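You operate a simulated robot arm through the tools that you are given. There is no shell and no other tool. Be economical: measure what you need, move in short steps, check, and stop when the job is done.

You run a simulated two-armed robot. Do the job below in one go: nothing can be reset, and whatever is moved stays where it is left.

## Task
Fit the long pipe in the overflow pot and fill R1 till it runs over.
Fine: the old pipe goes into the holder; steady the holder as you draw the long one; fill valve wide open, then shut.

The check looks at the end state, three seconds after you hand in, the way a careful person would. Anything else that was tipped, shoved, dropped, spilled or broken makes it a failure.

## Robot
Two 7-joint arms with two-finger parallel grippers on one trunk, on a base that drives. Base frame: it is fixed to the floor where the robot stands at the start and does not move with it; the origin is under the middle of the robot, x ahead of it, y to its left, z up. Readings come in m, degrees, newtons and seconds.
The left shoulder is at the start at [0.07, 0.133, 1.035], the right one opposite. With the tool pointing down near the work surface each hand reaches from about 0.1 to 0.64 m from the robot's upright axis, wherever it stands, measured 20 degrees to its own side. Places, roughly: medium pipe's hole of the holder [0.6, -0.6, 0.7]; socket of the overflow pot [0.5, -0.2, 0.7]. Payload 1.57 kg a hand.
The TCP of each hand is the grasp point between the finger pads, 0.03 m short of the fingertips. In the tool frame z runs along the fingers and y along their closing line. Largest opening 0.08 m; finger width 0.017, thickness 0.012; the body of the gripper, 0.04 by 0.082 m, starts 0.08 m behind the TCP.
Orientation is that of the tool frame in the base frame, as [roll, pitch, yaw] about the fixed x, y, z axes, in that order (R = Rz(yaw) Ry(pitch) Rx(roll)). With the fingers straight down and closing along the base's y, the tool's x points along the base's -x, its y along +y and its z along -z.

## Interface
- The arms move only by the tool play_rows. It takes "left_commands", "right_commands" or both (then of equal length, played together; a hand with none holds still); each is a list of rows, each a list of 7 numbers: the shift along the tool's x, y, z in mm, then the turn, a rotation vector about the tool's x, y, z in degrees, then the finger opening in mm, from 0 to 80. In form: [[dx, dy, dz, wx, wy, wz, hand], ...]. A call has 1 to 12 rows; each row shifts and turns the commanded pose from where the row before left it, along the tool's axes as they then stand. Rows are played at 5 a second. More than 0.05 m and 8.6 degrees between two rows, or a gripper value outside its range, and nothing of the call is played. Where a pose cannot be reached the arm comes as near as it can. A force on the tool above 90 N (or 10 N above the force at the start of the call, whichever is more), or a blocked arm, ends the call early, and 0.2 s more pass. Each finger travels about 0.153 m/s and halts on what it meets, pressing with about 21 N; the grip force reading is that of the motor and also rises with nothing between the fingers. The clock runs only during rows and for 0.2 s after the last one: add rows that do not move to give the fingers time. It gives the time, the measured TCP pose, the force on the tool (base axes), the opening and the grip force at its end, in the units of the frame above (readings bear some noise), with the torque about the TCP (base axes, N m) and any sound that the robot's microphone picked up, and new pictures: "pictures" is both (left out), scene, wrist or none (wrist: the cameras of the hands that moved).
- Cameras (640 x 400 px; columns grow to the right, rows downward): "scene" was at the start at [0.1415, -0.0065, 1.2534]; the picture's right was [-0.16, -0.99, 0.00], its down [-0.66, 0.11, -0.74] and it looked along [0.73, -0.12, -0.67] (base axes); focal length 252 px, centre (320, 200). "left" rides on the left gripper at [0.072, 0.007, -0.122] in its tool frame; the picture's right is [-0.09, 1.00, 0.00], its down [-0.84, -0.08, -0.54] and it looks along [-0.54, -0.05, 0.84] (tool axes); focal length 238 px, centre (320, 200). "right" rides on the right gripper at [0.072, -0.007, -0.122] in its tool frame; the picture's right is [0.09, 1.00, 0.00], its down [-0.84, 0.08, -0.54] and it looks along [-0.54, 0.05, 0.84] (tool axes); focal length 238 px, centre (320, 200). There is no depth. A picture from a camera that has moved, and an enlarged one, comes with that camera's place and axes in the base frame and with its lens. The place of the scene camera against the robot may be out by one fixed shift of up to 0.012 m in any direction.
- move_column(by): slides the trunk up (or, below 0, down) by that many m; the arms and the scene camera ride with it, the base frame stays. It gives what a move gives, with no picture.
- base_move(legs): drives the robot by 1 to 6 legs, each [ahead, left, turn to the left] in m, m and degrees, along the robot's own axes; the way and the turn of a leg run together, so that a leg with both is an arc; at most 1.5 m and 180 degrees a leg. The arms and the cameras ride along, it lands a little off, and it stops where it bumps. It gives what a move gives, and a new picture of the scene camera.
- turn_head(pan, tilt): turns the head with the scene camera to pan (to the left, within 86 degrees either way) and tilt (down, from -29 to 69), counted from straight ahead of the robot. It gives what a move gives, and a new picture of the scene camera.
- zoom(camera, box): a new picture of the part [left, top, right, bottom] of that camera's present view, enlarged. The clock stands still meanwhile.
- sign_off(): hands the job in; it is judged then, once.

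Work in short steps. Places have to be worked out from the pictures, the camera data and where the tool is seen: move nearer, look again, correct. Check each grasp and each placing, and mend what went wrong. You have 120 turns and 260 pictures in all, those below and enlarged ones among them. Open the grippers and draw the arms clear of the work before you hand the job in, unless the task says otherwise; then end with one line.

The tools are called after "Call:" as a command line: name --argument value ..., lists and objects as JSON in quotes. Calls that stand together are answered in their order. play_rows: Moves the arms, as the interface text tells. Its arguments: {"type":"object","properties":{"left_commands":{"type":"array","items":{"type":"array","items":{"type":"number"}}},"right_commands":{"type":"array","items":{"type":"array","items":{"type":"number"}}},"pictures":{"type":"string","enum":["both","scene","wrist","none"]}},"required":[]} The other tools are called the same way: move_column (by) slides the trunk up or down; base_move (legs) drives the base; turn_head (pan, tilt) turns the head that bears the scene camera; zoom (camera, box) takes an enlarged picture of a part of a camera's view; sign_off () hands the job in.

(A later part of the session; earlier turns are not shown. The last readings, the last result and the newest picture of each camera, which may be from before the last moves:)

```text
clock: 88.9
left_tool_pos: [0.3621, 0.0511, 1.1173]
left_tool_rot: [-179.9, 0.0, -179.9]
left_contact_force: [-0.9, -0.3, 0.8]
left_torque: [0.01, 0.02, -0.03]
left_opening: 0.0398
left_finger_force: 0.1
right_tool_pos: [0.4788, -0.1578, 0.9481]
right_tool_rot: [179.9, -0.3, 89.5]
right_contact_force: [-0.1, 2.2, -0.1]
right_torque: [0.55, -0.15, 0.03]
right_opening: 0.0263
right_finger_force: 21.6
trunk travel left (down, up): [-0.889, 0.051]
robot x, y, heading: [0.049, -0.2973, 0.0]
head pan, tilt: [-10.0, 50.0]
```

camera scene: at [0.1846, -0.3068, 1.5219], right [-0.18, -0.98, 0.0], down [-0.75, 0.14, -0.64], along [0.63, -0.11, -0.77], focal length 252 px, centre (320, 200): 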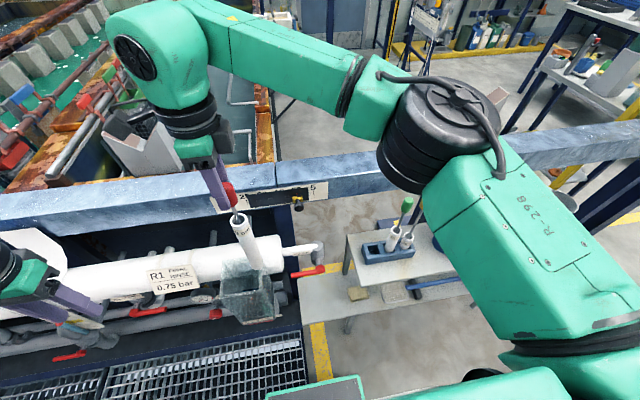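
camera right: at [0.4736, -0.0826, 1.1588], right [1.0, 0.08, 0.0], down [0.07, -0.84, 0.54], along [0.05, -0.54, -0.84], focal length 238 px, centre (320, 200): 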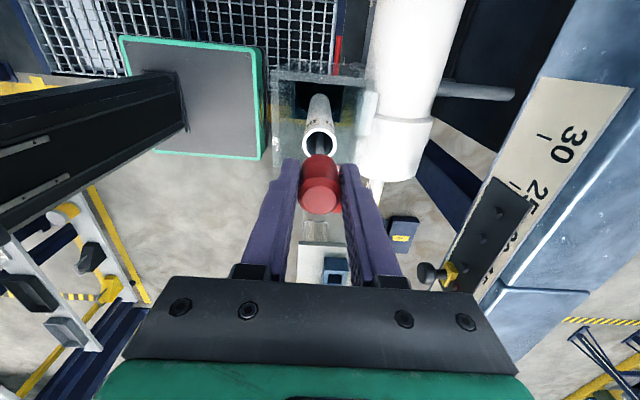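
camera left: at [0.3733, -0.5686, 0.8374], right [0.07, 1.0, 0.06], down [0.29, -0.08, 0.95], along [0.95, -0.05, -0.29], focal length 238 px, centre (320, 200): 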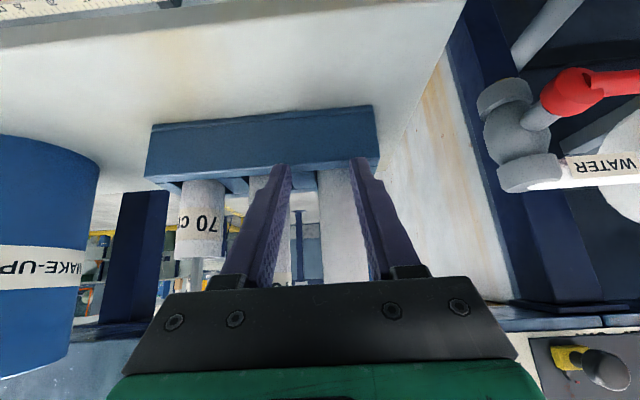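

The pipe bottom is captured on all sides and centred at (0.4795,-0.154), so it is in the socket. I re-centre and press down moderately to see where it stops.

Call:
play_rows --right_commands '[[4, 0, 3, 0, 0, 0, 0], [0, 0, 3, 0, 0, 0, 0], [0, 0, 2, 0, 0, 0, 0], [0, 0, 2, 0, 0, 0, 0], [0, 0, 2, 0, 0, 0, 0], [0, 0, 0, 0, 0, 0, 0]]' --pictures "none"

Call:
zoom --camera "left" --box '[420, 80, 580, 200]'

```text
clock: 90.3
left_tool_pos: [0.3578, 0.0478, 1.1185]
left_tool_rot: [179.9, 0.3, -179.9]
left_contact_force: [0.7, -0.6, -0.7]
left_torque: [0.0, 0.01, 0.04]
left_opening: 0.0399
left_finger_force: 0.1
right_tool_pos: [0.4775, -0.154, 0.9411]
right_tool_rot: [179.4, -0.6, 89.5]
right_contact_force: [4.4, 0.5, 40.0]
right_torque: [-0.12, -1.08, 0.09]
right_opening: 0.0261
right_finger_force: 20.8
trunk travel left (down, up): [-0.889, 0.051]
robot x, y, heading: [0.0503, -0.2993, -0.2]
head pan, tilt: [-10.0, 50.0]
```

```text
3.33 times, centred on (500, 140) of left
camera zoom: at [0.2858, 0.0558, 1.2403], right [0.09, 1.0, 0.0], down [0.83, -0.08, 0.55], along [0.54, -0.05, -0.84], focal length 794 px, centre (-280, 400)
```

zoom: 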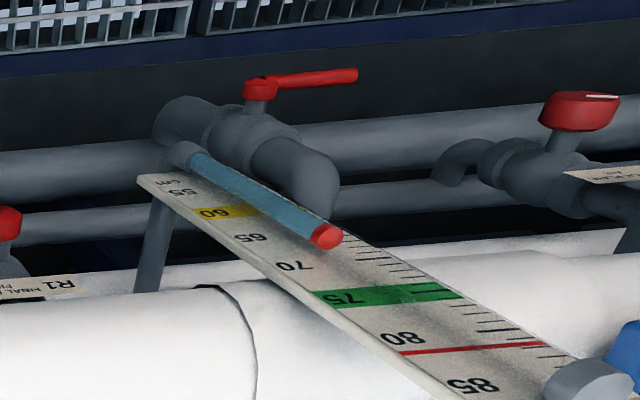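

It stops hard at z=0.941 at both 40 N and 80 N, so this is the seat. I relieve the load, open and rise clear.

Call:
play_rows --right_commands '[[0, 0, -3, 0, 0, 0, 0], [0, 0, -2, 0, 0, 0, 0], [0, 0, 0, 0, 0, 0, 45], [0, 0, 0, 0, 0, 0, 60], [0, 0, -10, 0, 0, 0, 60], [0, 0, -25, 0, 0, 0, 60], [0, 0, -30, 0, 0, 0, 60], [0, 0, -30, 0, 0, 0, 60], [0, 0, -30, 0, 0, 0, 60], [0, 0, 0, 0, 0, 0, 60]]'

Call:
zoom --camera "scene" --box '[180, 200, 320, 340]'

Call:
zoom --camera "right" --box '[240, 50, 410, 200]'

```text
clock: 92.5
left_tool_pos: [0.3625, 0.0517, 1.1168]
left_tool_rot: [179.9, -0.1, -180.0]
left_contact_force: [0.7, 0.5, -0.7]
left_torque: [0.01, 0.0, 0.03]
left_opening: 0.0402
left_finger_force: 0.1
right_tool_pos: [0.4778, -0.1559, 1.0674]
right_tool_rot: [179.8, -0.4, 89.5]
right_contact_force: [-0.9, 0.6, 0.8]
right_torque: [0.03, 0.03, 0.04]
right_opening: 0.0602
right_finger_force: 0.0
trunk travel left (down, up): [-0.889, 0.051]
robot x, y, heading: [0.0498, -0.2968, -0.2]
head pan, tilt: [-10.0, 50.0]
camera scene: at [0.1846, -0.3037, 1.5219], right [-0.18, -0.98, 0.0], down [-0.75, 0.13, -0.64], along [0.63, -0.11, -0.77], focal length 252 px, centre (320, 200)
camera right: at [0.4715, -0.0844, 1.1897], right [1.0, 0.08, 0.0], down [0.07, -0.84, 0.54], along [0.05, -0.54, -0.84], focal length 238 px, centre (320, 200)
```

scene: 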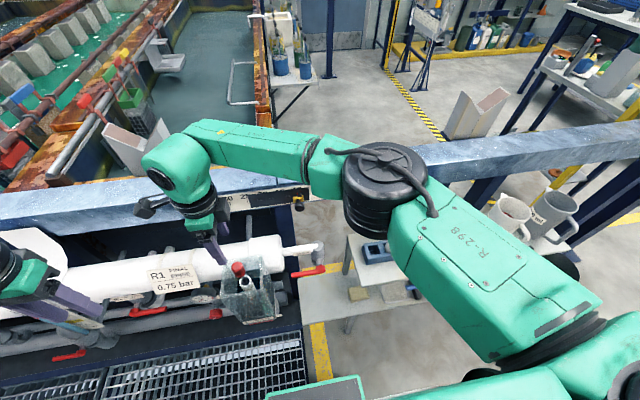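
right: 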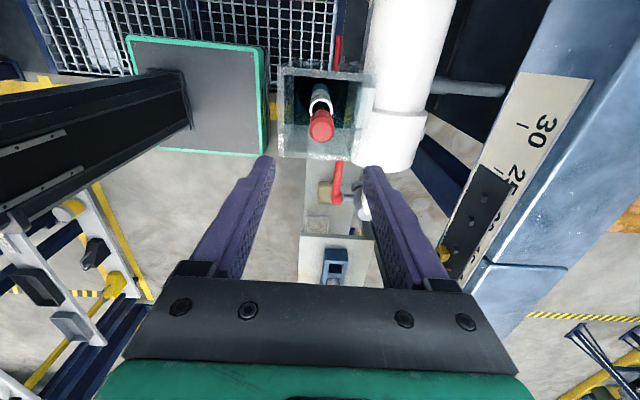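

```text
2.86 times, centred on (250, 270) of scene
camera zoom: at [0.1846, -0.3037, 1.5219], right [-0.18, -0.98, 0.0], down [-0.75, 0.13, -0.64], along [0.63, -0.11, -0.77], focal length 718 px, centre (520, 0)
```

zoom: 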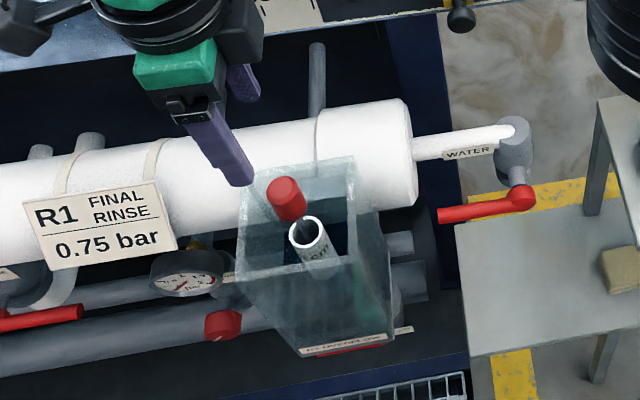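

```text
2.67 times, centred on (325, 125) of right
camera zoom: at [0.4715, -0.0844, 1.1897], right [1.0, 0.08, 0.0], down [0.07, -0.84, 0.54], along [0.05, -0.54, -0.84], focal length 636 px, centre (307, 400)
```

zoom: 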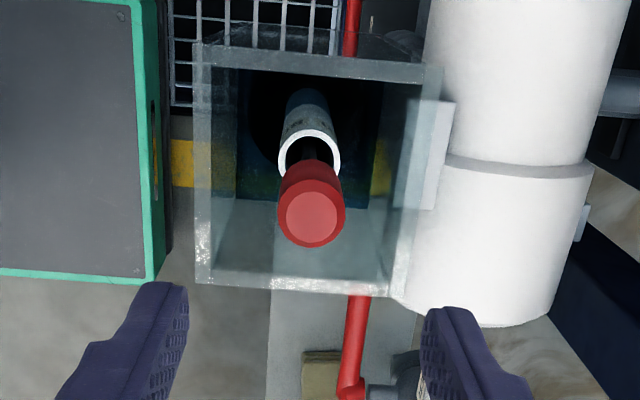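

The red handle sits at the same height the green one did, so it is seated. Now the fill valve: I raise the right hand and drive left so the left arm can reach the valve near (0.45,0.19,0.76).

Call:
play_rows --right_commands '[[0, 0, -30, 0, 0, 0, 60], [0, 0, -30, 0, 0, 0, 60], [-30, 0, 0, 0, 0, 0, 60], [-40, 0, 0, 0, 0, 0, 60], [-40, 0, 0, 0, 0, 0, 60], [0, 0, 0, 0, 0, 0, 60]]' --pictures "none"

Call:
base_move --legs '[[0, 0.22, 0]]'

Call:
turn_head --pan 20 --tilt 50

```text
clock: 93.9
left_tool_pos: [0.3614, 0.0506, 1.1162]
left_tool_rot: [-180.0, 0.1, -179.9]
left_contact_force: [0.0, -0.8, -0.2]
left_torque: [-0.01, 0.03, 0.03]
left_opening: 0.04
left_finger_force: 0.0
right_tool_pos: [0.4781, -0.2649, 1.1249]
right_tool_rot: [179.8, -0.2, 89.3]
right_contact_force: [-0.4, 0.2, 0.5]
right_torque: [-0.01, 0.0, 0.01]
right_opening: 0.0599
right_finger_force: 0.1
trunk travel left (down, up): [-0.889, 0.051]
robot x, y, heading: [0.0473, -0.2968, -0.3]
head pan, tilt: [-10.0, 50.0]
```

```text
clock: 95.6
left_tool_pos: [0.3618, 0.2681, 1.1187]
left_tool_rot: [179.8, 0.0, 180.0]
left_contact_force: [-0.2, -1.2, -1.0]
left_torque: [0.05, 0.03, -0.02]
left_opening: 0.0398
left_finger_force: 0.1
right_tool_pos: [0.4783, -0.0484, 1.1253]
right_tool_rot: [179.9, -0.5, 89.4]
right_contact_force: [0.0, 0.2, -0.2]
right_torque: [-0.02, 0.0, -0.02]
right_opening: 0.06
right_finger_force: 0.0
trunk travel left (down, up): [-0.889, 0.051]
robot x, y, heading: [0.0477, -0.0756, 0.1]
head pan, tilt: [-10.0, 50.0]
camera scene: at [0.1846, -0.0871, 1.5219], right [-0.18, -0.98, 0.0], down [-0.75, 0.14, -0.64], along [0.63, -0.11, -0.77], focal length 252 px, centre (320, 200)
```

scene: 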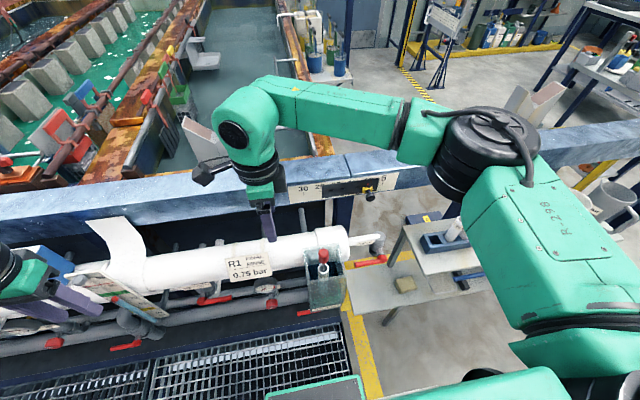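

```text
clock: 96.5
left_tool_pos: [0.362, 0.2714, 1.116]
left_tool_rot: [-180.0, 0.0, -179.9]
left_contact_force: [0.7, 0.9, 0.3]
left_torque: [-0.06, 0.0, 0.02]
left_opening: 0.0399
left_finger_force: 0.0
right_tool_pos: [0.4791, -0.0433, 1.1251]
right_tool_rot: [179.8, -0.4, 89.3]
right_contact_force: [-0.4, 0.0, -0.2]
right_torque: [-0.02, 0.01, -0.01]
right_opening: 0.0599
right_finger_force: 0.1
trunk travel left (down, up): [-0.889, 0.051]
robot x, y, heading: [0.0512, -0.0792, -0.2]
head pan, tilt: [20.0, 50.0]
camera scene: at [0.1813, -0.0423, 1.5219], right [0.34, -0.94, 0.0], down [-0.72, -0.26, -0.64], along [0.6, 0.22, -0.77], focal length 252 px, centre (320, 200)
```

scene: 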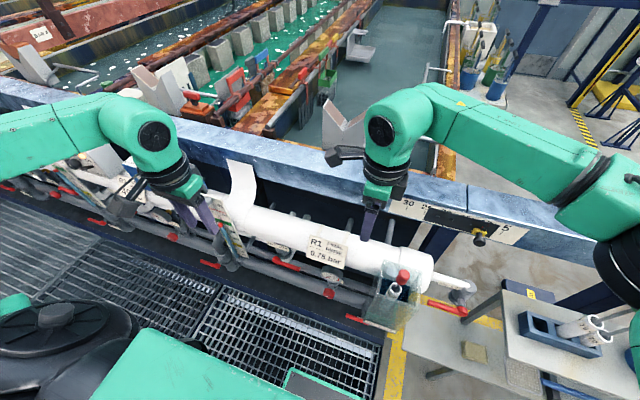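

Call:
zoom --camera "scene" --box '[190, 190, 350, 310]'

Call:
zoom --camera "left" --box '[0, 0, 640, 400]'

Call:
zoom --camera "right" --box '[0, 0, 640, 400]'

```text
3.33 times, centred on (270, 250) of scene
camera zoom: at [0.1813, -0.0423, 1.5219], right [0.34, -0.94, 0.0], down [-0.72, -0.26, -0.64], along [0.6, 0.22, -0.77], focal length 838 px, centre (487, 33)
```

zoom: 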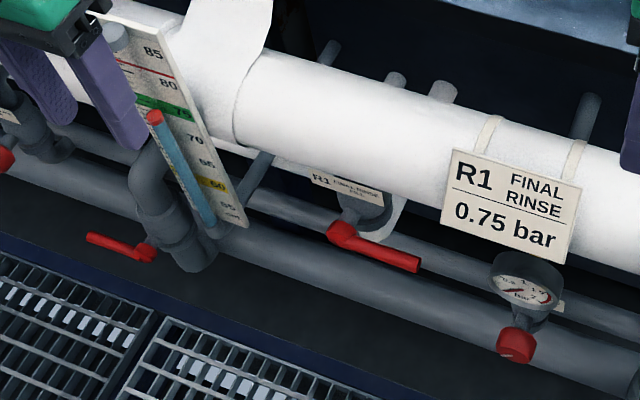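

```text
1.00 times, centred on (320, 200) of left (not enlarged: the box is as wide or as high as the picture)
camera zoom: at [0.2907, 0.279, 1.2382], right [0.09, 1.0, 0.0], down [0.84, -0.08, 0.54], along [0.54, -0.05, -0.84], focal length 238 px, centre (320, 200)
```

zoom: 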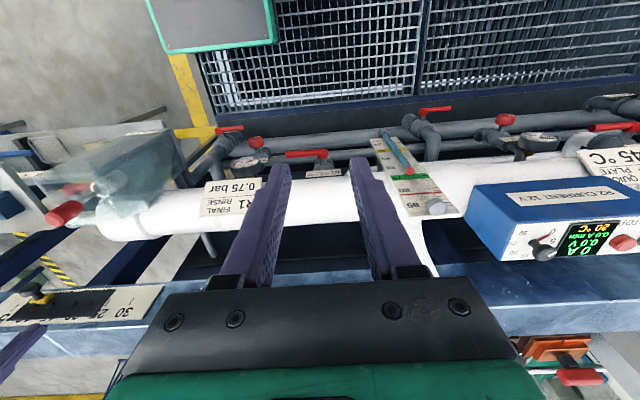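

```text
1.00 times, centred on (320, 200) of right (not enlarged: the box is as wide or as high as the picture)
camera zoom: at [0.4719, 0.0269, 1.2476], right [1.0, 0.08, 0.0], down [0.07, -0.84, 0.54], along [0.05, -0.54, -0.84], focal length 238 px, centre (320, 200)
```

zoom: 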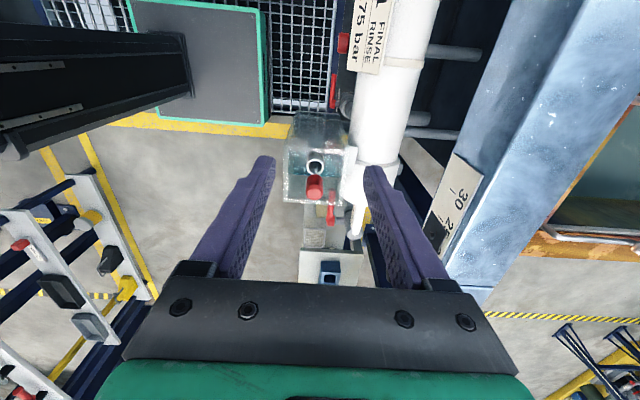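

Triangulating gives the fill valve hub at about (0.555,0.272,0.595), with its lever pointing to -y (tip near y≈0.167). I'll use the left fingers as a pin from the front: first I retract the right hand and tilt the left hand forward by 72°.

Call:
play_rows --left_commands '[[0, 0, 0, 0, -8, 0, 0], [0, 0, 0, 0, -8, 0, 0], [0, 0, 0, 0, -8, 0, 0], [0, 0, 0, 0, -8, 0, 0], [0, 0, 0, 0, -8, 0, 0], [0, 0, 0, 0, -8, 0, 0], [0, 0, 0, 0, -8, 0, 0], [0, 0, 0, 0, -8, 0, 0], [0, 0, 0, 0, -8, 0, 0], [0, 0, 0, 0, 0, 0, 0]]' --right_commands '[[-30, -20, 0, 0, 0, 0, 60], [-30, -20, 0, 0, 0, 0, 60], [-30, -20, 0, 0, 0, 0, 60], [-30, -20, 0, 0, 0, 0, 60], [-30, -20, 0, 0, 0, 0, 60], [-30, -20, 0, 0, 0, 0, 60], [-30, -20, 0, 0, 0, 0, 60], [0, 0, 0, 0, 0, 0, 60], [0, 0, 0, 0, 0, 0, 60], [0, 0, 0, 0, 0, 0, 60]]'

```text
clock: 98.7
left_tool_pos: [0.368, 0.2636, 1.1147]
left_tool_rot: [179.7, 72.2, 179.9]
left_contact_force: [1.1, -0.9, -0.8]
left_torque: [0.0, 0.01, 0.0]
left_opening: 0.0001
left_finger_force: 20.9
left hand out of reach, approached as far as the arm can: row 4, 5
right_tool_pos: [0.3356, -0.2541, 1.1252]
right_tool_rot: [179.7, -0.2, 89.5]
right_contact_force: [0.1, 0.1, -1.1]
right_torque: [0.01, -0.02, 0.01]
right_opening: 0.0601
right_finger_force: 0.0
trunk travel left (down, up): [-0.889, 0.051]
robot x, y, heading: [0.0495, -0.077, -0.4]
head pan, tilt: [20.0, 50.0]
camera scene: at [0.1808, -0.0437, 1.522], right [0.34, -0.94, 0.0], down [-0.72, -0.26, -0.64], along [0.6, 0.22, -0.77], focal length 252 px, centre (320, 200)
camera right: at [0.3297, -0.1835, 1.2466], right [1.0, 0.08, 0.0], down [0.07, -0.84, 0.54], along [0.05, -0.54, -0.84], focal length 238 px, centre (320, 200)
camera left: at [0.231, 0.2708, 1.0844], right [0.03, 1.0, 0.09], down [-0.26, -0.08, 0.96], along [0.97, -0.05, 0.26], focal length 238 px, centre (320, 200)
```

scene: 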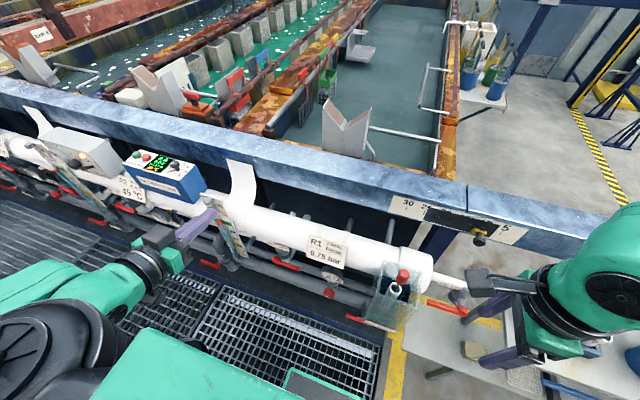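
right: 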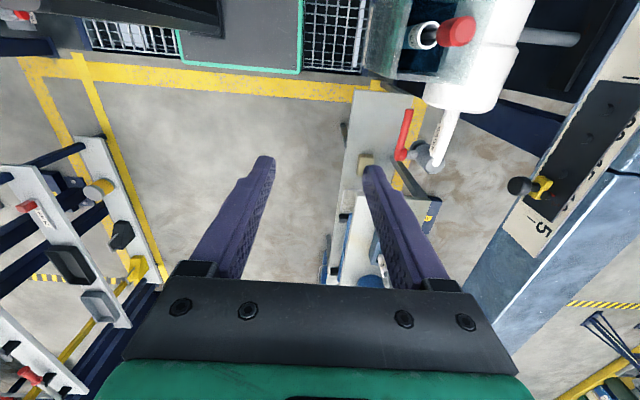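
left: 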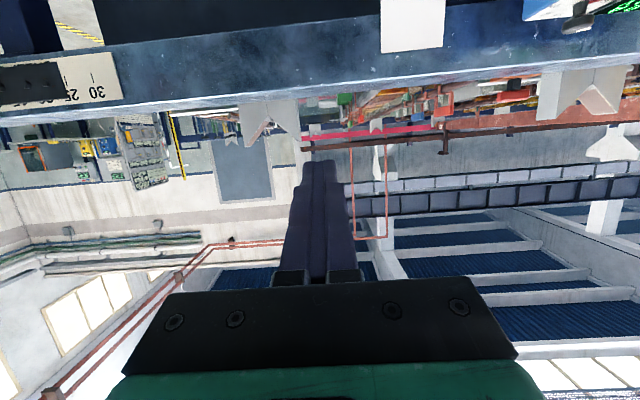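

The gauge board is left of the lever, so I shift the left hand to y≈0.19 and lower the trunk. I also check the gauge level.

Call:
play_rows --left_commands '[[0, -25, 0, 0, 0, 0, 0], [0, -25, 0, 0, 0, 0, 0], [0, -25, 0, 0, 0, 0, 0], [0, 0, 0, 0, 0, 0, 0]]' --pictures "none"

Call:
move_column --by -0.27

Call:
turn_head --pan 20 --tilt 45

Call:
zoom --camera "scene" --box '[120, 160, 400, 340]'

```text
clock: 99.7
left_tool_pos: [0.3784, 0.2466, 1.1092]
left_tool_rot: [-179.7, 72.0, 180.0]
left_contact_force: [-0.6, -0.4, 0.7]
left_torque: [-0.02, -0.03, 0.04]
left_opening: 0.0
left_finger_force: 21.3
left hand out of reach, approached as far as the arm can: row 1, 2, 3
right_tool_pos: [0.3368, -0.2541, 1.1247]
right_tool_rot: [179.8, -0.3, 89.5]
right_contact_force: [-1.4, -0.1, -0.5]
right_torque: [0.01, -0.01, 0.04]
right_opening: 0.06
right_finger_force: 0.0
trunk travel left (down, up): [-0.889, 0.051]
robot x, y, heading: [0.0486, -0.0749, -0.0]
head pan, tilt: [20.0, 50.0]
```

```text
clock: 102.5
left_tool_pos: [0.3783, 0.2461, 0.8402]
left_tool_rot: [-179.8, 72.0, -179.9]
left_contact_force: [0.0, -0.6, -0.1]
left_torque: [0.0, -0.02, 0.01]
left_opening: 0.0
left_finger_force: 21.2
right_tool_pos: [0.3362, -0.2542, 0.8539]
right_tool_rot: [179.8, -0.2, 89.4]
right_contact_force: [-0.1, -0.1, -0.1]
right_torque: [-0.01, -0.02, 0.0]
right_opening: 0.0602
right_finger_force: 0.0
trunk travel left (down, up): [-0.619, 0.321]
robot x, y, heading: [0.0478, -0.0741, 0.0]
head pan, tilt: [20.0, 50.0]
```

```text
clock: 103.1
left_tool_pos: [0.3786, 0.2473, 0.8393]
left_tool_rot: [-179.7, 72.0, 180.0]
left_contact_force: [0.2, 0.1, 0.0]
left_torque: [0.0, -0.01, 0.04]
left_opening: 0.0
left_finger_force: 20.8
right_tool_pos: [0.3358, -0.254, 0.8536]
right_tool_rot: [179.8, -0.3, 89.4]
right_contact_force: [-0.1, 0.4, -0.6]
right_torque: [0.01, -0.03, 0.02]
right_opening: 0.0601
right_finger_force: 0.1
trunk travel left (down, up): [-0.619, 0.321]
robot x, y, heading: [0.0486, -0.0776, 0.1]
head pan, tilt: [20.0, 45.0]
camera scene: at [0.1852, -0.0417, 1.2589], right [0.34, -0.94, 0.0], down [-0.67, -0.24, -0.71], along [0.66, 0.24, -0.71], focal length 252 px, centre (320, 200)
```

scene: 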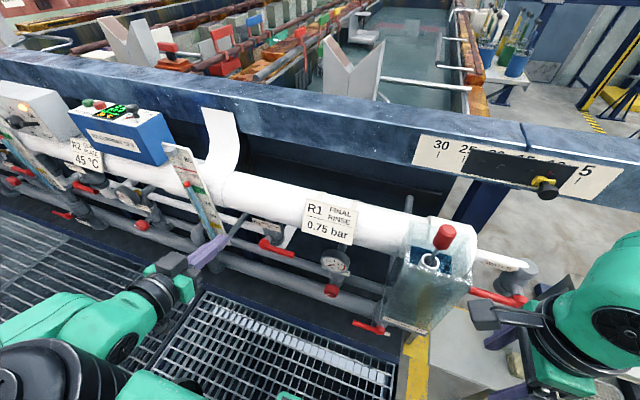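

```text
2.22 times, centred on (260, 250) of scene
camera zoom: at [0.1852, -0.0417, 1.2589], right [0.34, -0.94, 0.0], down [-0.67, -0.24, -0.71], along [0.66, 0.24, -0.71], focal length 559 px, centre (453, 89)
```

zoom: 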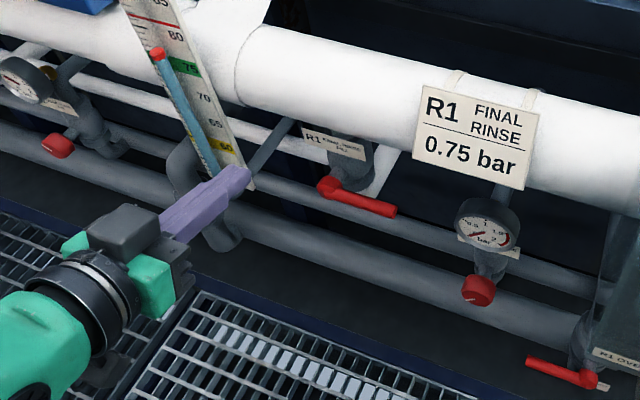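

I refine the hub to about (0.545,0.27,0.61). I bring the left fingertips in front of and a bit above the lever and look.

Call:
play_rows --left_commands '[[28, -11, 22, 0, 0, 0, 0], [28, -11, 22, 0, 0, 0, 0], [28, -11, 22, 0, 0, 0, 0], [28, -12, 22, 0, 0, 0, 0], [28, -12, 22, 0, 0, 0, 0], [0, 0, 0, 0, 0, 0, 0], [0, 0, 0, 0, 0, 0, 0]]'

Call:
zoom --camera "scene" --box '[160, 180, 360, 310]'

```text
clock: 104.7
left_tool_pos: [0.4007, 0.2337, 0.7536]
left_tool_rot: [-179.4, 72.0, -180.0]
left_contact_force: [0.5, 0.1, -0.2]
left_torque: [-0.01, 0.03, 0.0]
left_opening: 0.0
left_finger_force: 20.6
left hand out of reach, approached as far as the arm can: row 2, 3, 4, 5
right_tool_pos: [0.3363, -0.2541, 0.8533]
right_tool_rot: [179.7, -0.3, 89.5]
right_contact_force: [0.3, 0.6, 0.3]
right_torque: [0.02, 0.01, 0.01]
right_opening: 0.0599
right_finger_force: 0.1
trunk travel left (down, up): [-0.619, 0.321]
robot x, y, heading: [0.0469, -0.0778, -0.4]
head pan, tilt: [20.0, 45.0]
camera scene: at [0.1852, -0.0416, 1.2589], right [0.34, -0.94, 0.0], down [-0.66, -0.24, -0.71], along [0.66, 0.24, -0.71], focal length 252 px, centre (320, 200)
camera left: at [0.2635, 0.2424, 0.7247], right [0.04, 1.0, 0.08], down [-0.26, -0.07, 0.96], along [0.97, -0.06, 0.25], focal length 238 px, centre (320, 200)
```

scene: 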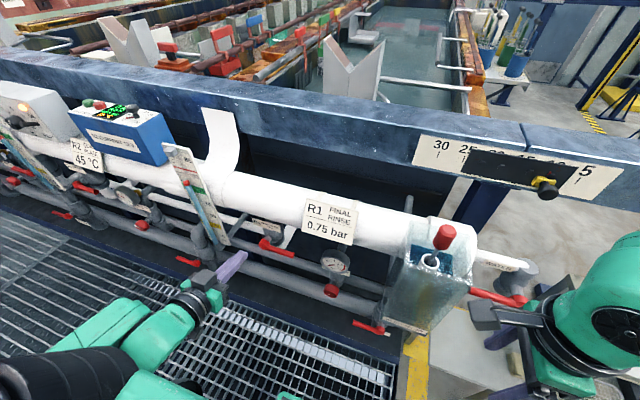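
left: 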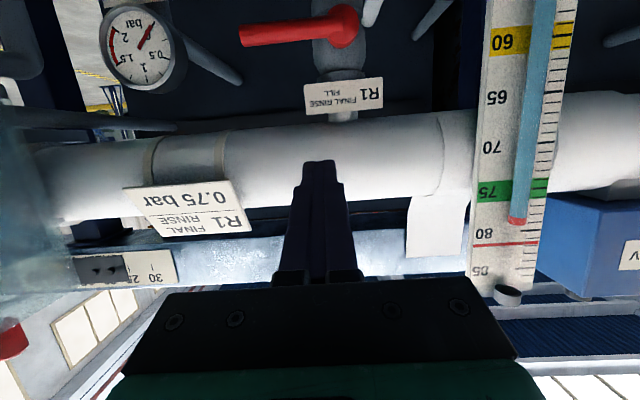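

```text
3.08 times, centred on (260, 245) of scene
camera zoom: at [0.1852, -0.0416, 1.2589], right [0.34, -0.94, 0.0], down [-0.66, -0.24, -0.71], along [0.66, 0.24, -0.71], focal length 774 px, centre (505, 62)
```

zoom: 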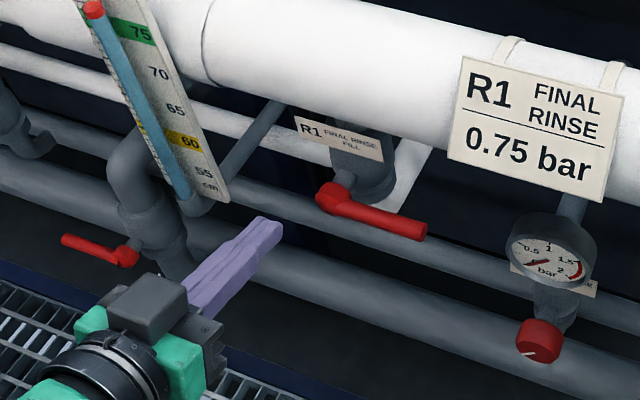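

The left camera shows the valve and lever clearly: hub at about (0.545,0.266,0.617), tip y≈0.16. The 72° tilt limits reach, so I reduce it to 50° and approach a point just above the lever near its tip.

Call:
play_rows --left_commands '[[0, 0, 0, 0, 7.4, 0, 0], [0, 0, 0, 0, 7.4, 0, 0], [0, 0, 0, 0, 7.4, 0, 0], [0, -13, 30, 0, 0, 0, 0], [0, -13, 30, 0, 0, 0, 0], [0, -13, 30, 0, 0, 0, 0], [0, -14, 30, 0, 0, 0, 0], [0, 0, 0, 0, 0, 0, 0], [0, 0, 0, 0, 0, 0, 0]]'

Call:
zoom --camera "scene" --box '[200, 190, 340, 290]'

```text
clock: 106.7
left_tool_pos: [0.4845, 0.2069, 0.7266]
left_tool_rot: [175.1, 49.6, 172.6]
left_contact_force: [-0.2, -0.2, -0.2]
left_torque: [0.01, 0.0, 0.0]
left_opening: 0.0
left_finger_force: 21.5
left hand out of reach, approached as far as the arm can: row 5, 6, 7
right_tool_pos: [0.3367, -0.2549, 0.8548]
right_tool_rot: [179.9, -0.3, 89.4]
right_contact_force: [-0.5, 0.6, 0.2]
right_torque: [-0.05, 0.0, 0.0]
right_opening: 0.0599
right_finger_force: 0.1
trunk travel left (down, up): [-0.619, 0.321]
robot x, y, heading: [0.0502, -0.0777, -0.2]
head pan, tilt: [20.0, 45.0]
camera scene: at [0.1857, -0.0418, 1.2588], right [0.34, -0.94, 0.0], down [-0.67, -0.24, -0.71], along [0.66, 0.24, -0.71], focal length 252 px, centre (320, 200)
camera left: at [0.3458, 0.2211, 0.7512], right [0.12, 0.98, 0.13], down [0.12, -0.14, 0.98], along [0.99, -0.1, -0.14], focal length 238 px, centre (320, 200)
```

scene: 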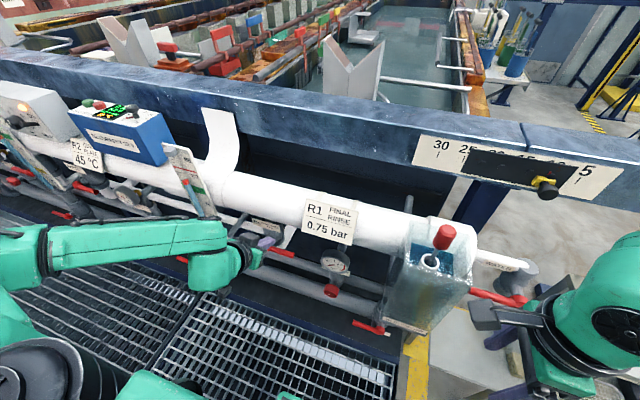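
left: 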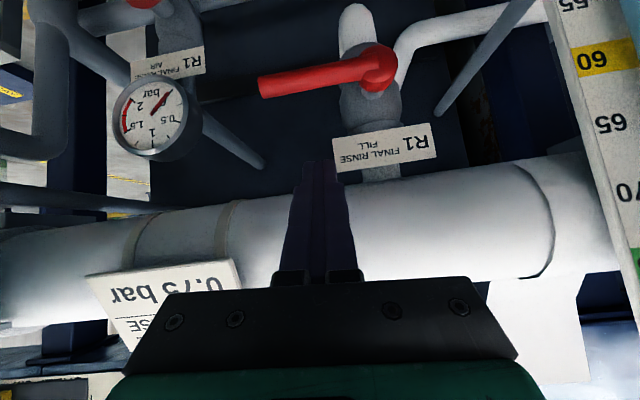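

```text
4.00 times, centred on (270, 240) of scene
camera zoom: at [0.1857, -0.0418, 1.2588], right [0.34, -0.94, 0.0], down [-0.67, -0.24, -0.71], along [0.66, 0.24, -0.71], focal length 1006 px, centre (520, 40)
```

zoom: 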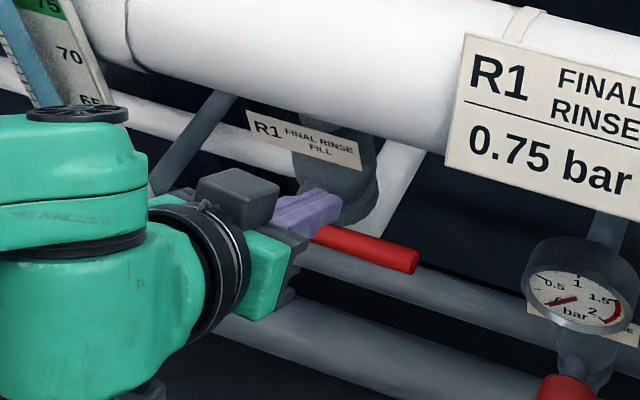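

The valve is on a vertical run, so the horizontal lever is shut and vertical is open. To gain reach I back the left hand off, raise the right hand, and lower the trunk 0.15.

Call:
play_rows --left_commands '[[0, 0, -25, 0, 0, 0, 0], [0, 0, -25, 0, 0, 0, 0], [-20, 0, -25, 0, 0, 0, 0], [-20, 0, -25, 0, 0, 0, 0], [-20, 0, 0, 0, 0, 0, 0], [0, 0, 0, 0, 0, 0, 0]]' --right_commands '[[0, 0, -30, 0, 0, 0, 60], [0, 0, -30, 0, 0, 0, 60], [0, 0, -30, 0, 0, 0, 60], [0, 0, -30, 0, 0, 0, 60], [0, 0, 0, 0, 0, 0, 60], [0, 0, 0, 0, 0, 0, 60]]' --pictures "none"

Call:
move_column --by -0.15

Call:
zoom --camera "scene" --box '[0, 0, 640, 400]'

Call:
zoom --camera "left" --box '[0, 0, 640, 400]'

```text
clock: 108.1
left_tool_pos: [0.4531, 0.1987, 0.8169]
left_tool_rot: [-179.8, 49.9, 179.8]
left_contact_force: [-0.3, 0.4, 0.0]
left_torque: [0.01, 0.0, -0.02]
left_opening: 0.0
left_finger_force: 20.8
left hand out of reach, approached as far as the arm can: row 1
right_tool_pos: [0.3363, -0.2552, 0.9754]
right_tool_rot: [179.8, -0.3, 89.4]
right_contact_force: [0.1, -0.9, -0.5]
right_torque: [0.0, -0.02, -0.02]
right_opening: 0.0597
right_finger_force: 0.0
trunk travel left (down, up): [-0.619, 0.321]
robot x, y, heading: [0.0516, -0.0774, -0.1]
head pan, tilt: [20.0, 45.0]
```

```text
clock: 109.9
left_tool_pos: [0.4523, 0.1982, 0.6663]
left_tool_rot: [-179.8, 49.8, 179.7]
left_contact_force: [-0.2, -0.3, -0.7]
left_torque: [-0.01, -0.01, -0.02]
left_opening: 0.0001
left_finger_force: 21.6
right_tool_pos: [0.3352, -0.2555, 0.8258]
right_tool_rot: [179.8, -0.2, 89.4]
right_contact_force: [-0.7, 1.1, 0.3]
right_torque: [0.01, -0.02, 0.04]
right_opening: 0.0597
right_finger_force: 0.1
trunk travel left (down, up): [-0.469, 0.471]
robot x, y, heading: [0.0481, -0.0786, -0.2]
head pan, tilt: [20.0, 45.0]
```

```text
1.00 times, centred on (320, 200) of scene (not enlarged: the box is as wide or as high as the picture)
camera zoom: at [0.1852, -0.0417, 1.1089], right [0.34, -0.94, 0.0], down [-0.66, -0.24, -0.71], along [0.66, 0.24, -0.71], focal length 252 px, centre (320, 200)
```

zoom: 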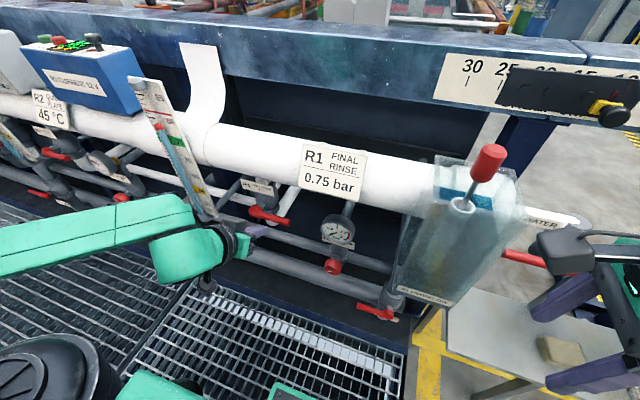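

```text
1.00 times, centred on (320, 200) of left (not enlarged: the box is as wide or as high as the picture)
camera zoom: at [0.3144, 0.206, 0.6902], right [0.06, 1.0, 0.07], down [0.13, -0.08, 0.99], along [0.99, -0.06, -0.13], focal length 238 px, centre (320, 200)
```

zoom: 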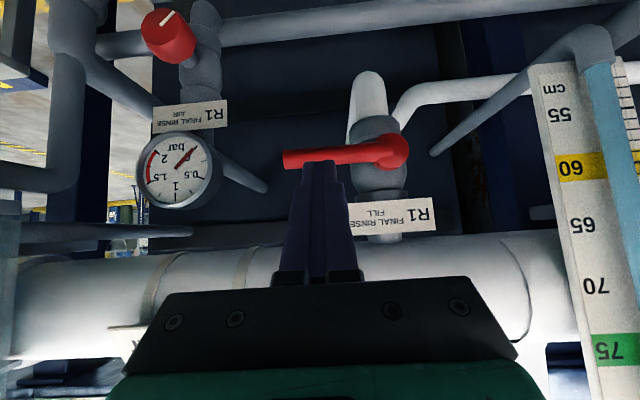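

The trunk height now puts the hand in good reach: lever z≈0.617, tip y≈0.16. I move forward above the lever near its tip.

Call:
play_rows --left_commands '[[-17, -6, 20, 0, 0, 0, 0], [-17, -6, 20, 0, 0, 0, 0], [-17, -5, 19, 0, 0, 0, 0], [0, 0, 0, 0, 0, 0, 0], [0, 0, 0, 0, 0, 0, 0]]'

Call:
zoom --camera "scene" --box '[190, 160, 330, 260]'

```text
clock: 111.1
left_tool_pos: [0.5325, 0.1806, 0.667]
left_tool_rot: [-179.9, 49.8, 179.8]
left_contact_force: [0.8, -0.3, -0.9]
left_torque: [0.0, -0.02, 0.04]
left_opening: 0.0
left_finger_force: 21.0
right_tool_pos: [0.336, -0.2544, 0.8249]
right_tool_rot: [179.8, -0.3, 89.4]
right_contact_force: [0.1, 0.3, -0.1]
right_torque: [0.0, -0.02, 0.01]
right_opening: 0.0599
right_finger_force: 0.1
trunk travel left (down, up): [-0.469, 0.471]
robot x, y, heading: [0.0491, -0.0759, -0.1]
head pan, tilt: [20.0, 45.0]
camera scene: at [0.1855, -0.0417, 1.1088], right [0.34, -0.94, 0.0], down [-0.67, -0.24, -0.71], along [0.66, 0.24, -0.71], focal length 252 px, centre (320, 200)
camera left: at [0.3927, 0.1884, 0.691], right [0.06, 1.0, 0.07], down [0.13, -0.08, 0.99], along [0.99, -0.06, -0.13], focal length 238 px, centre (320, 200)
```

scene: 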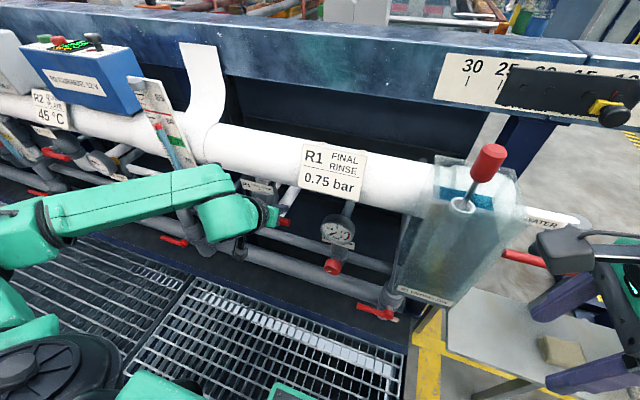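
left: 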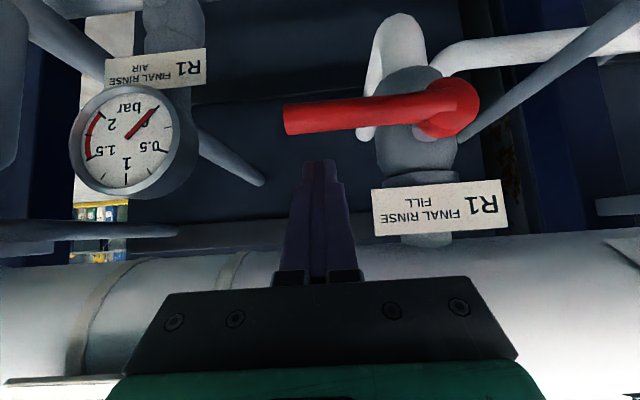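

```text
4.00 times, centred on (260, 210) of scene
camera zoom: at [0.1855, -0.0417, 1.1088], right [0.34, -0.94, 0.0], down [-0.67, -0.24, -0.71], along [0.66, 0.24, -0.71], focal length 1006 px, centre (560, 160)
```

zoom: 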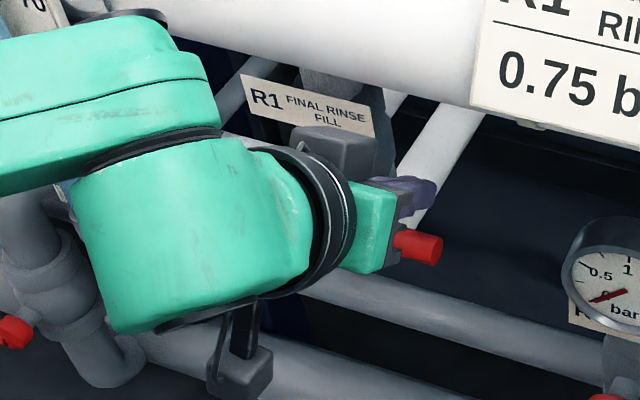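

The fingers are above the lever, with the finger line crossing it near the tip. I press down 40 mm in small steps, watching force and lever.

Call:
play_rows --left_commands '[[7.7, 0, 6.4, 0, 0, 0, 0], [7.7, 0, 6.4, 0, 0, 0, 0], [7.7, 0, 6.4, 0, 0, 0, 0], [7.7, 0, 6.4, 0, 0, 0, 0], [0, 0, 0, 0, 0, 0, 0]]' --pictures "wrist"

```text
clock: 112.3
left_tool_pos: [0.5315, 0.181, 0.6262]
left_tool_rot: [-179.9, 49.8, 179.8]
left_contact_force: [3.7, 0.4, 1.0]
left_torque: [0.01, -0.08, -0.02]
left_opening: 0.0
left_finger_force: 21.5
right_tool_pos: [0.3351, -0.2546, 0.8245]
right_tool_rot: [179.7, -0.2, 89.4]
right_contact_force: [0.1, -0.6, 0.9]
right_torque: [0.02, 0.02, 0.01]
right_opening: 0.0599
right_finger_force: 0.0
trunk travel left (down, up): [-0.469, 0.471]
robot x, y, heading: [0.0493, -0.0779, -0.1]
head pan, tilt: [20.0, 45.0]
camera left: at [0.3925, 0.1889, 0.6508], right [0.06, 1.0, 0.07], down [0.13, -0.08, 0.99], along [0.99, -0.06, -0.13], focal length 238 px, centre (320, 200)
```

left: 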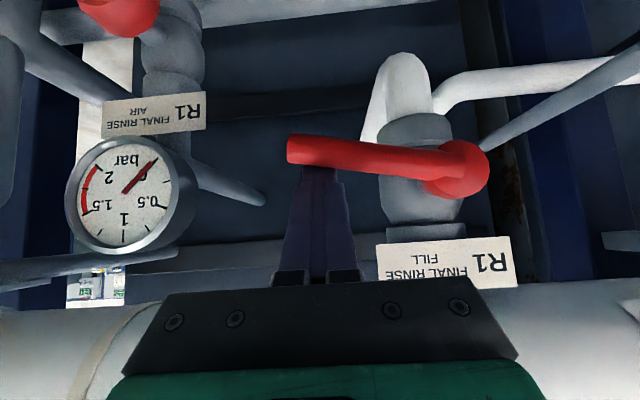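

The lever moves down easily (about 11°, 1–4 N). I follow the arc around the hub to about 70°.

Call:
play_rows --left_commands '[[9.2, 1, 7.7, 0, 0, 0, 0], [9.2, 1, 7.7, 0, 0, 0, 0], [8.8, 5, 7.4, 0, 0, 0, 0], [8.8, 5, 7.4, 0, 0, 0, 0], [7, 9, 5.8, 0, 0, 0, 0], [7, 9, 5.8, 0, 0, 0, 0], [0, 0, 0, 0, 0, 0, 0]]' --pictures "wrist"

```text
clock: 113.9
left_tool_pos: [0.5304, 0.2111, 0.562]
left_tool_rot: [-179.8, 49.7, 179.8]
left_contact_force: [0.2, 0.2, 0.9]
left_torque: [0.0, 0.02, 0.0]
left_opening: 0.0001
left_finger_force: 20.7
right_tool_pos: [0.3361, -0.2545, 0.825]
right_tool_rot: [179.8, -0.4, 89.4]
right_contact_force: [-0.9, 0.5, 0.2]
right_torque: [0.02, 0.02, 0.01]
right_opening: 0.0602
right_finger_force: 0.1
trunk travel left (down, up): [-0.469, 0.471]
robot x, y, heading: [0.0529, -0.077, -0.0]
head pan, tilt: [20.0, 45.0]
camera left: at [0.3914, 0.2186, 0.5856], right [0.06, 1.0, 0.07], down [0.13, -0.08, 0.99], along [0.99, -0.05, -0.13], focal length 238 px, centre (320, 200)
```

left: 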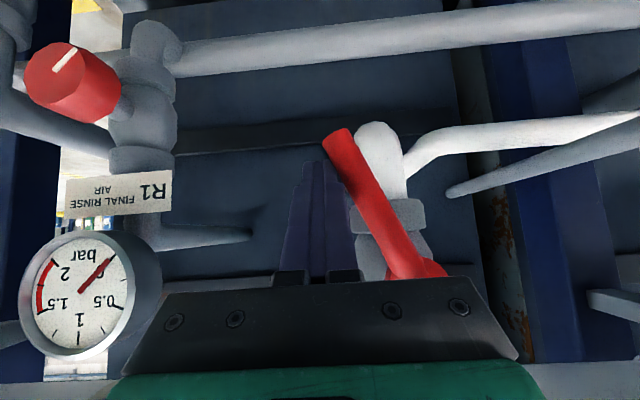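

The lever is at about 60–65°. I push on in +y to the stop.

Call:
play_rows --left_commands '[[4, 12, 3.5, 0, 0, 0, 0], [4, 12, 3.5, 0, 0, 0, 0], [0, 8, 0, 0, 0, 0, 0], [0, 6, 0, 0, 0, 0, 0], [0, 0, 0, 0, 0, 0, 0]]' --pictures "wrist"

Call:
zoom --camera "scene" --box '[120, 60, 540, 320]'

```text
clock: 115.1
left_tool_pos: [0.5311, 0.241, 0.5514]
left_tool_rot: [-179.3, 49.7, 179.6]
left_contact_force: [-2.1, -33.7, -4.9]
left_torque: [0.31, 0.01, 0.03]
left_opening: 0.0
left_finger_force: 21.3
right_tool_pos: [0.3358, -0.2584, 0.825]
right_tool_rot: [179.9, -0.5, 89.3]
right_contact_force: [-0.6, -1.0, 1.1]
right_torque: [0.01, 0.0, -0.03]
right_opening: 0.06
right_finger_force: 0.0
trunk travel left (down, up): [-0.469, 0.471]
robot x, y, heading: [0.0487, -0.0765, -0.4]
head pan, tilt: [20.0, 45.0]
camera left: at [0.3925, 0.25, 0.5755], right [0.07, 1.0, 0.06], down [0.13, -0.07, 0.99], along [0.99, -0.07, -0.13], focal length 238 px, centre (320, 200)
```

left: 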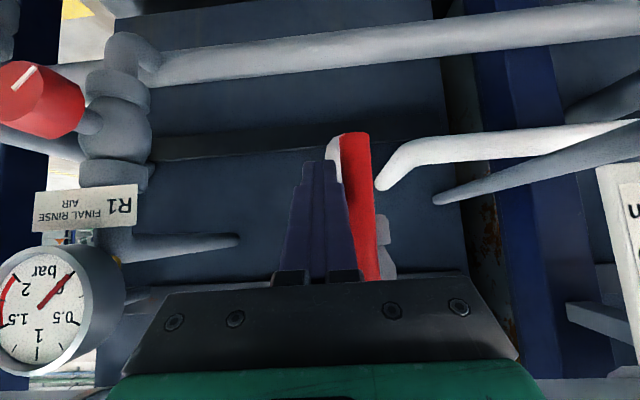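

```text
1.52 times, centred on (330, 190) of scene
camera zoom: at [0.1859, -0.046, 1.1088], right [0.34, -0.94, 0.0], down [-0.67, -0.24, -0.71], along [0.66, 0.24, -0.71], focal length 383 px, centre (305, 215)
```

zoom: 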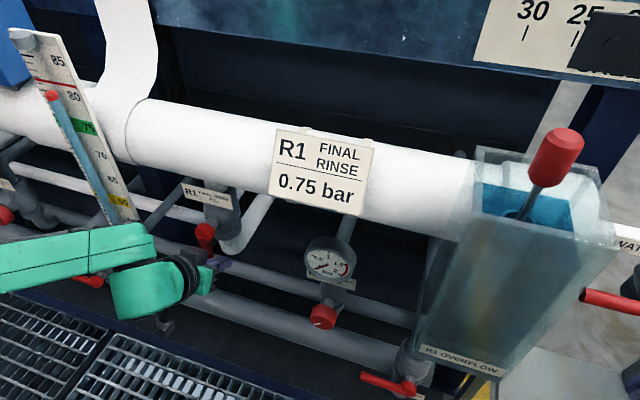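

The lever is vertical and hard on its stop (34 N): wide open. I ease off, watch the pot, and start moving the fingers round to the other side of the lever.

Call:
play_rows --left_commands '[[0, -8, 0, 0, 0, 0, 0], [0, 0, -30, 0, 0, 0, 0], [0, 0, -30, 0, 0, 0, 0], [0, 35, -10, 0, 0, 0, 0], [0, 35, 0, 0, 0, 0, 0], [0, 0, 0, 0, 0, 0, 0]]' --pictures "wrist"

Call:
zoom --camera "scene" --box '[120, 60, 540, 320]'

Call:
zoom --camera "scene" --box '[400, 130, 540, 230]'

```text
clock: 116.5
left_tool_pos: [0.4791, 0.3113, 0.5957]
left_tool_rot: [-180.0, 49.9, 179.8]
left_contact_force: [0.3, 0.7, -0.3]
left_torque: [0.0, 0.02, -0.02]
left_opening: 0.0
left_finger_force: 21.0
right_tool_pos: [0.3366, -0.2563, 0.8245]
right_tool_rot: [179.7, -0.3, 89.4]
right_contact_force: [-0.4, -1.1, 0.4]
right_torque: [0.03, 0.03, -0.03]
right_opening: 0.0598
right_finger_force: 0.1
trunk travel left (down, up): [-0.469, 0.471]
robot x, y, heading: [0.0487, -0.0757, -0.0]
head pan, tilt: [20.0, 45.0]
camera left: at [0.3394, 0.3193, 0.6199], right [0.06, 1.0, 0.07], down [0.13, -0.08, 0.99], along [0.99, -0.05, -0.13], focal length 238 px, centre (320, 200)
```

left: 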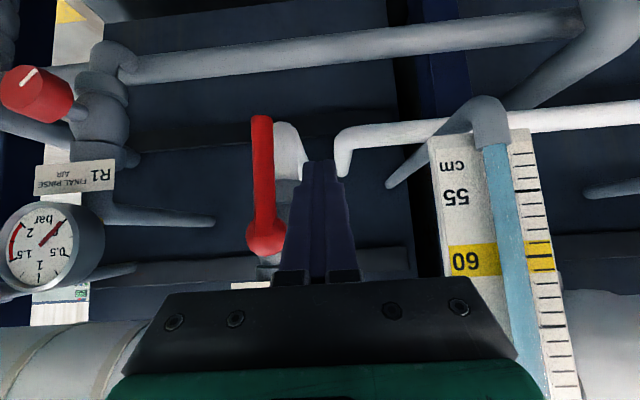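

```text
1.52 times, centred on (330, 190) of scene
camera zoom: at [0.1853, -0.0418, 1.1089], right [0.34, -0.94, 0.0], down [-0.67, -0.24, -0.71], along [0.66, 0.24, -0.71], focal length 383 px, centre (305, 215)
```

zoom: 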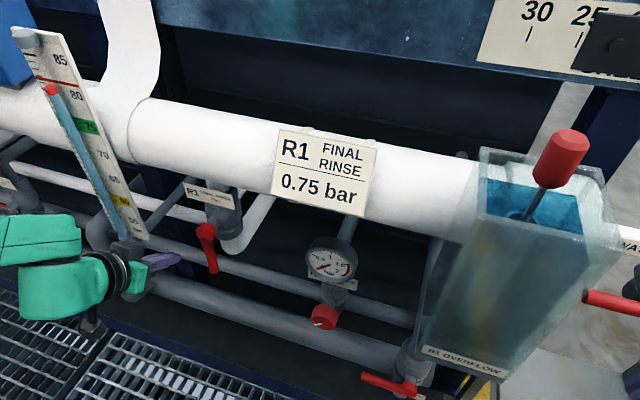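

```text
4.00 times, centred on (470, 180) of scene
camera zoom: at [0.1853, -0.0418, 1.1089], right [0.34, -0.94, 0.0], down [-0.67, -0.24, -0.71], along [0.66, 0.24, -0.71], focal length 1006 px, centre (-280, 280)
```

zoom: 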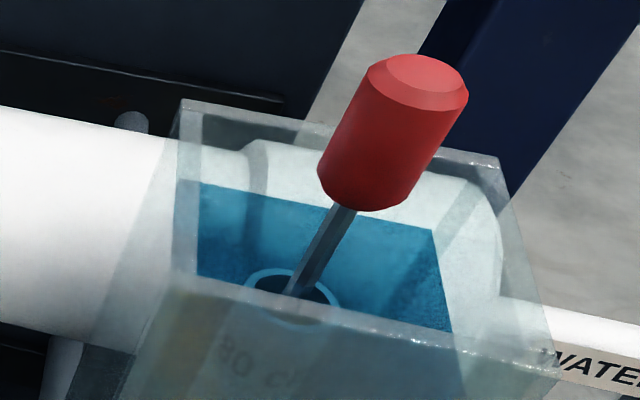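

Blue water has risen to the pipe's top ring. I bring the fingers to the +y side of the lever, ready to shut, and watch for the overflow and its sound.

Call:
play_rows --left_commands '[[0, -8, 25, 0, 0, 0, 0], [0, -8, 25, 0, 0, 0, 0], [0, 0, 18, 0, 0, 0, 0], [0, 0, 0, 0, 0, 0, 0]]' --pictures "wrist"

Call:
zoom --camera "scene" --box '[400, 130, 540, 230]'

Call:
zoom --camera "scene" --box '[110, 60, 230, 220]'

```text
clock: 117.5
left_tool_pos: [0.53, 0.2942, 0.5519]
left_tool_rot: [-179.9, 49.8, 179.8]
left_contact_force: [0.6, -0.8, -1.1]
left_torque: [-0.03, -0.01, 0.03]
left_opening: 0.0
left_finger_force: 20.8
right_tool_pos: [0.336, -0.2553, 0.8234]
right_tool_rot: [179.9, -0.3, 89.4]
right_contact_force: [-0.4, 0.6, -0.7]
right_torque: [-0.03, -0.01, -0.01]
right_opening: 0.0601
right_finger_force: 0.0
trunk travel left (down, up): [-0.469, 0.471]
robot x, y, heading: [0.0516, -0.0749, -0.2]
head pan, tilt: [20.0, 45.0]
camera left: at [0.3916, 0.3025, 0.5762], right [0.06, 1.0, 0.07], down [0.12, -0.08, 0.99], along [0.99, -0.06, -0.13], focal length 238 px, centre (320, 200)
```

left: 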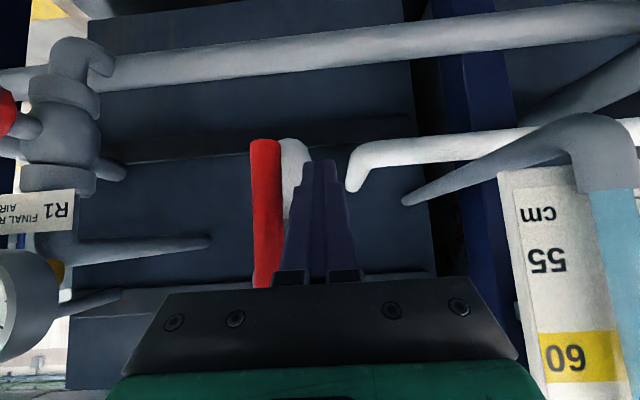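

```text
4.00 times, centred on (470, 180) of scene
camera zoom: at [0.1851, -0.0418, 1.1089], right [0.34, -0.94, 0.0], down [-0.66, -0.24, -0.71], along [0.66, 0.24, -0.71], focal length 1006 px, centre (-280, 280)
```

zoom: 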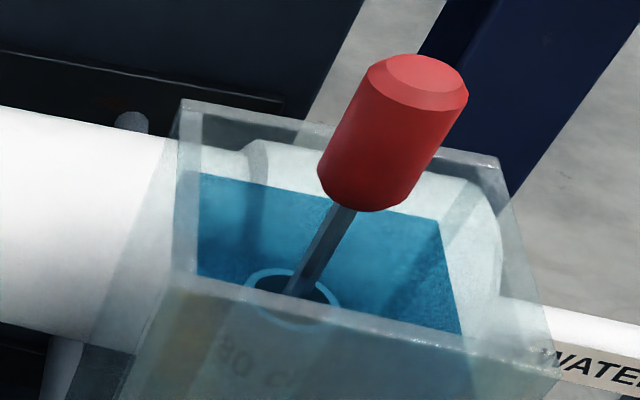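

```text
2.50 times, centred on (170, 140) of scene
camera zoom: at [0.1851, -0.0418, 1.1089], right [0.34, -0.94, 0.0], down [-0.66, -0.24, -0.71], along [0.66, 0.24, -0.71], focal length 629 px, centre (695, 350)
```

zoom: 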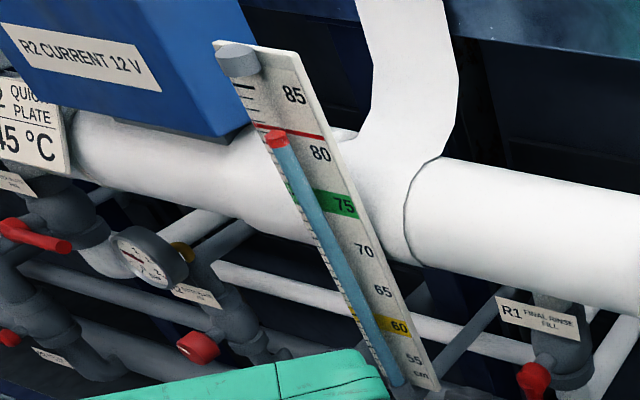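

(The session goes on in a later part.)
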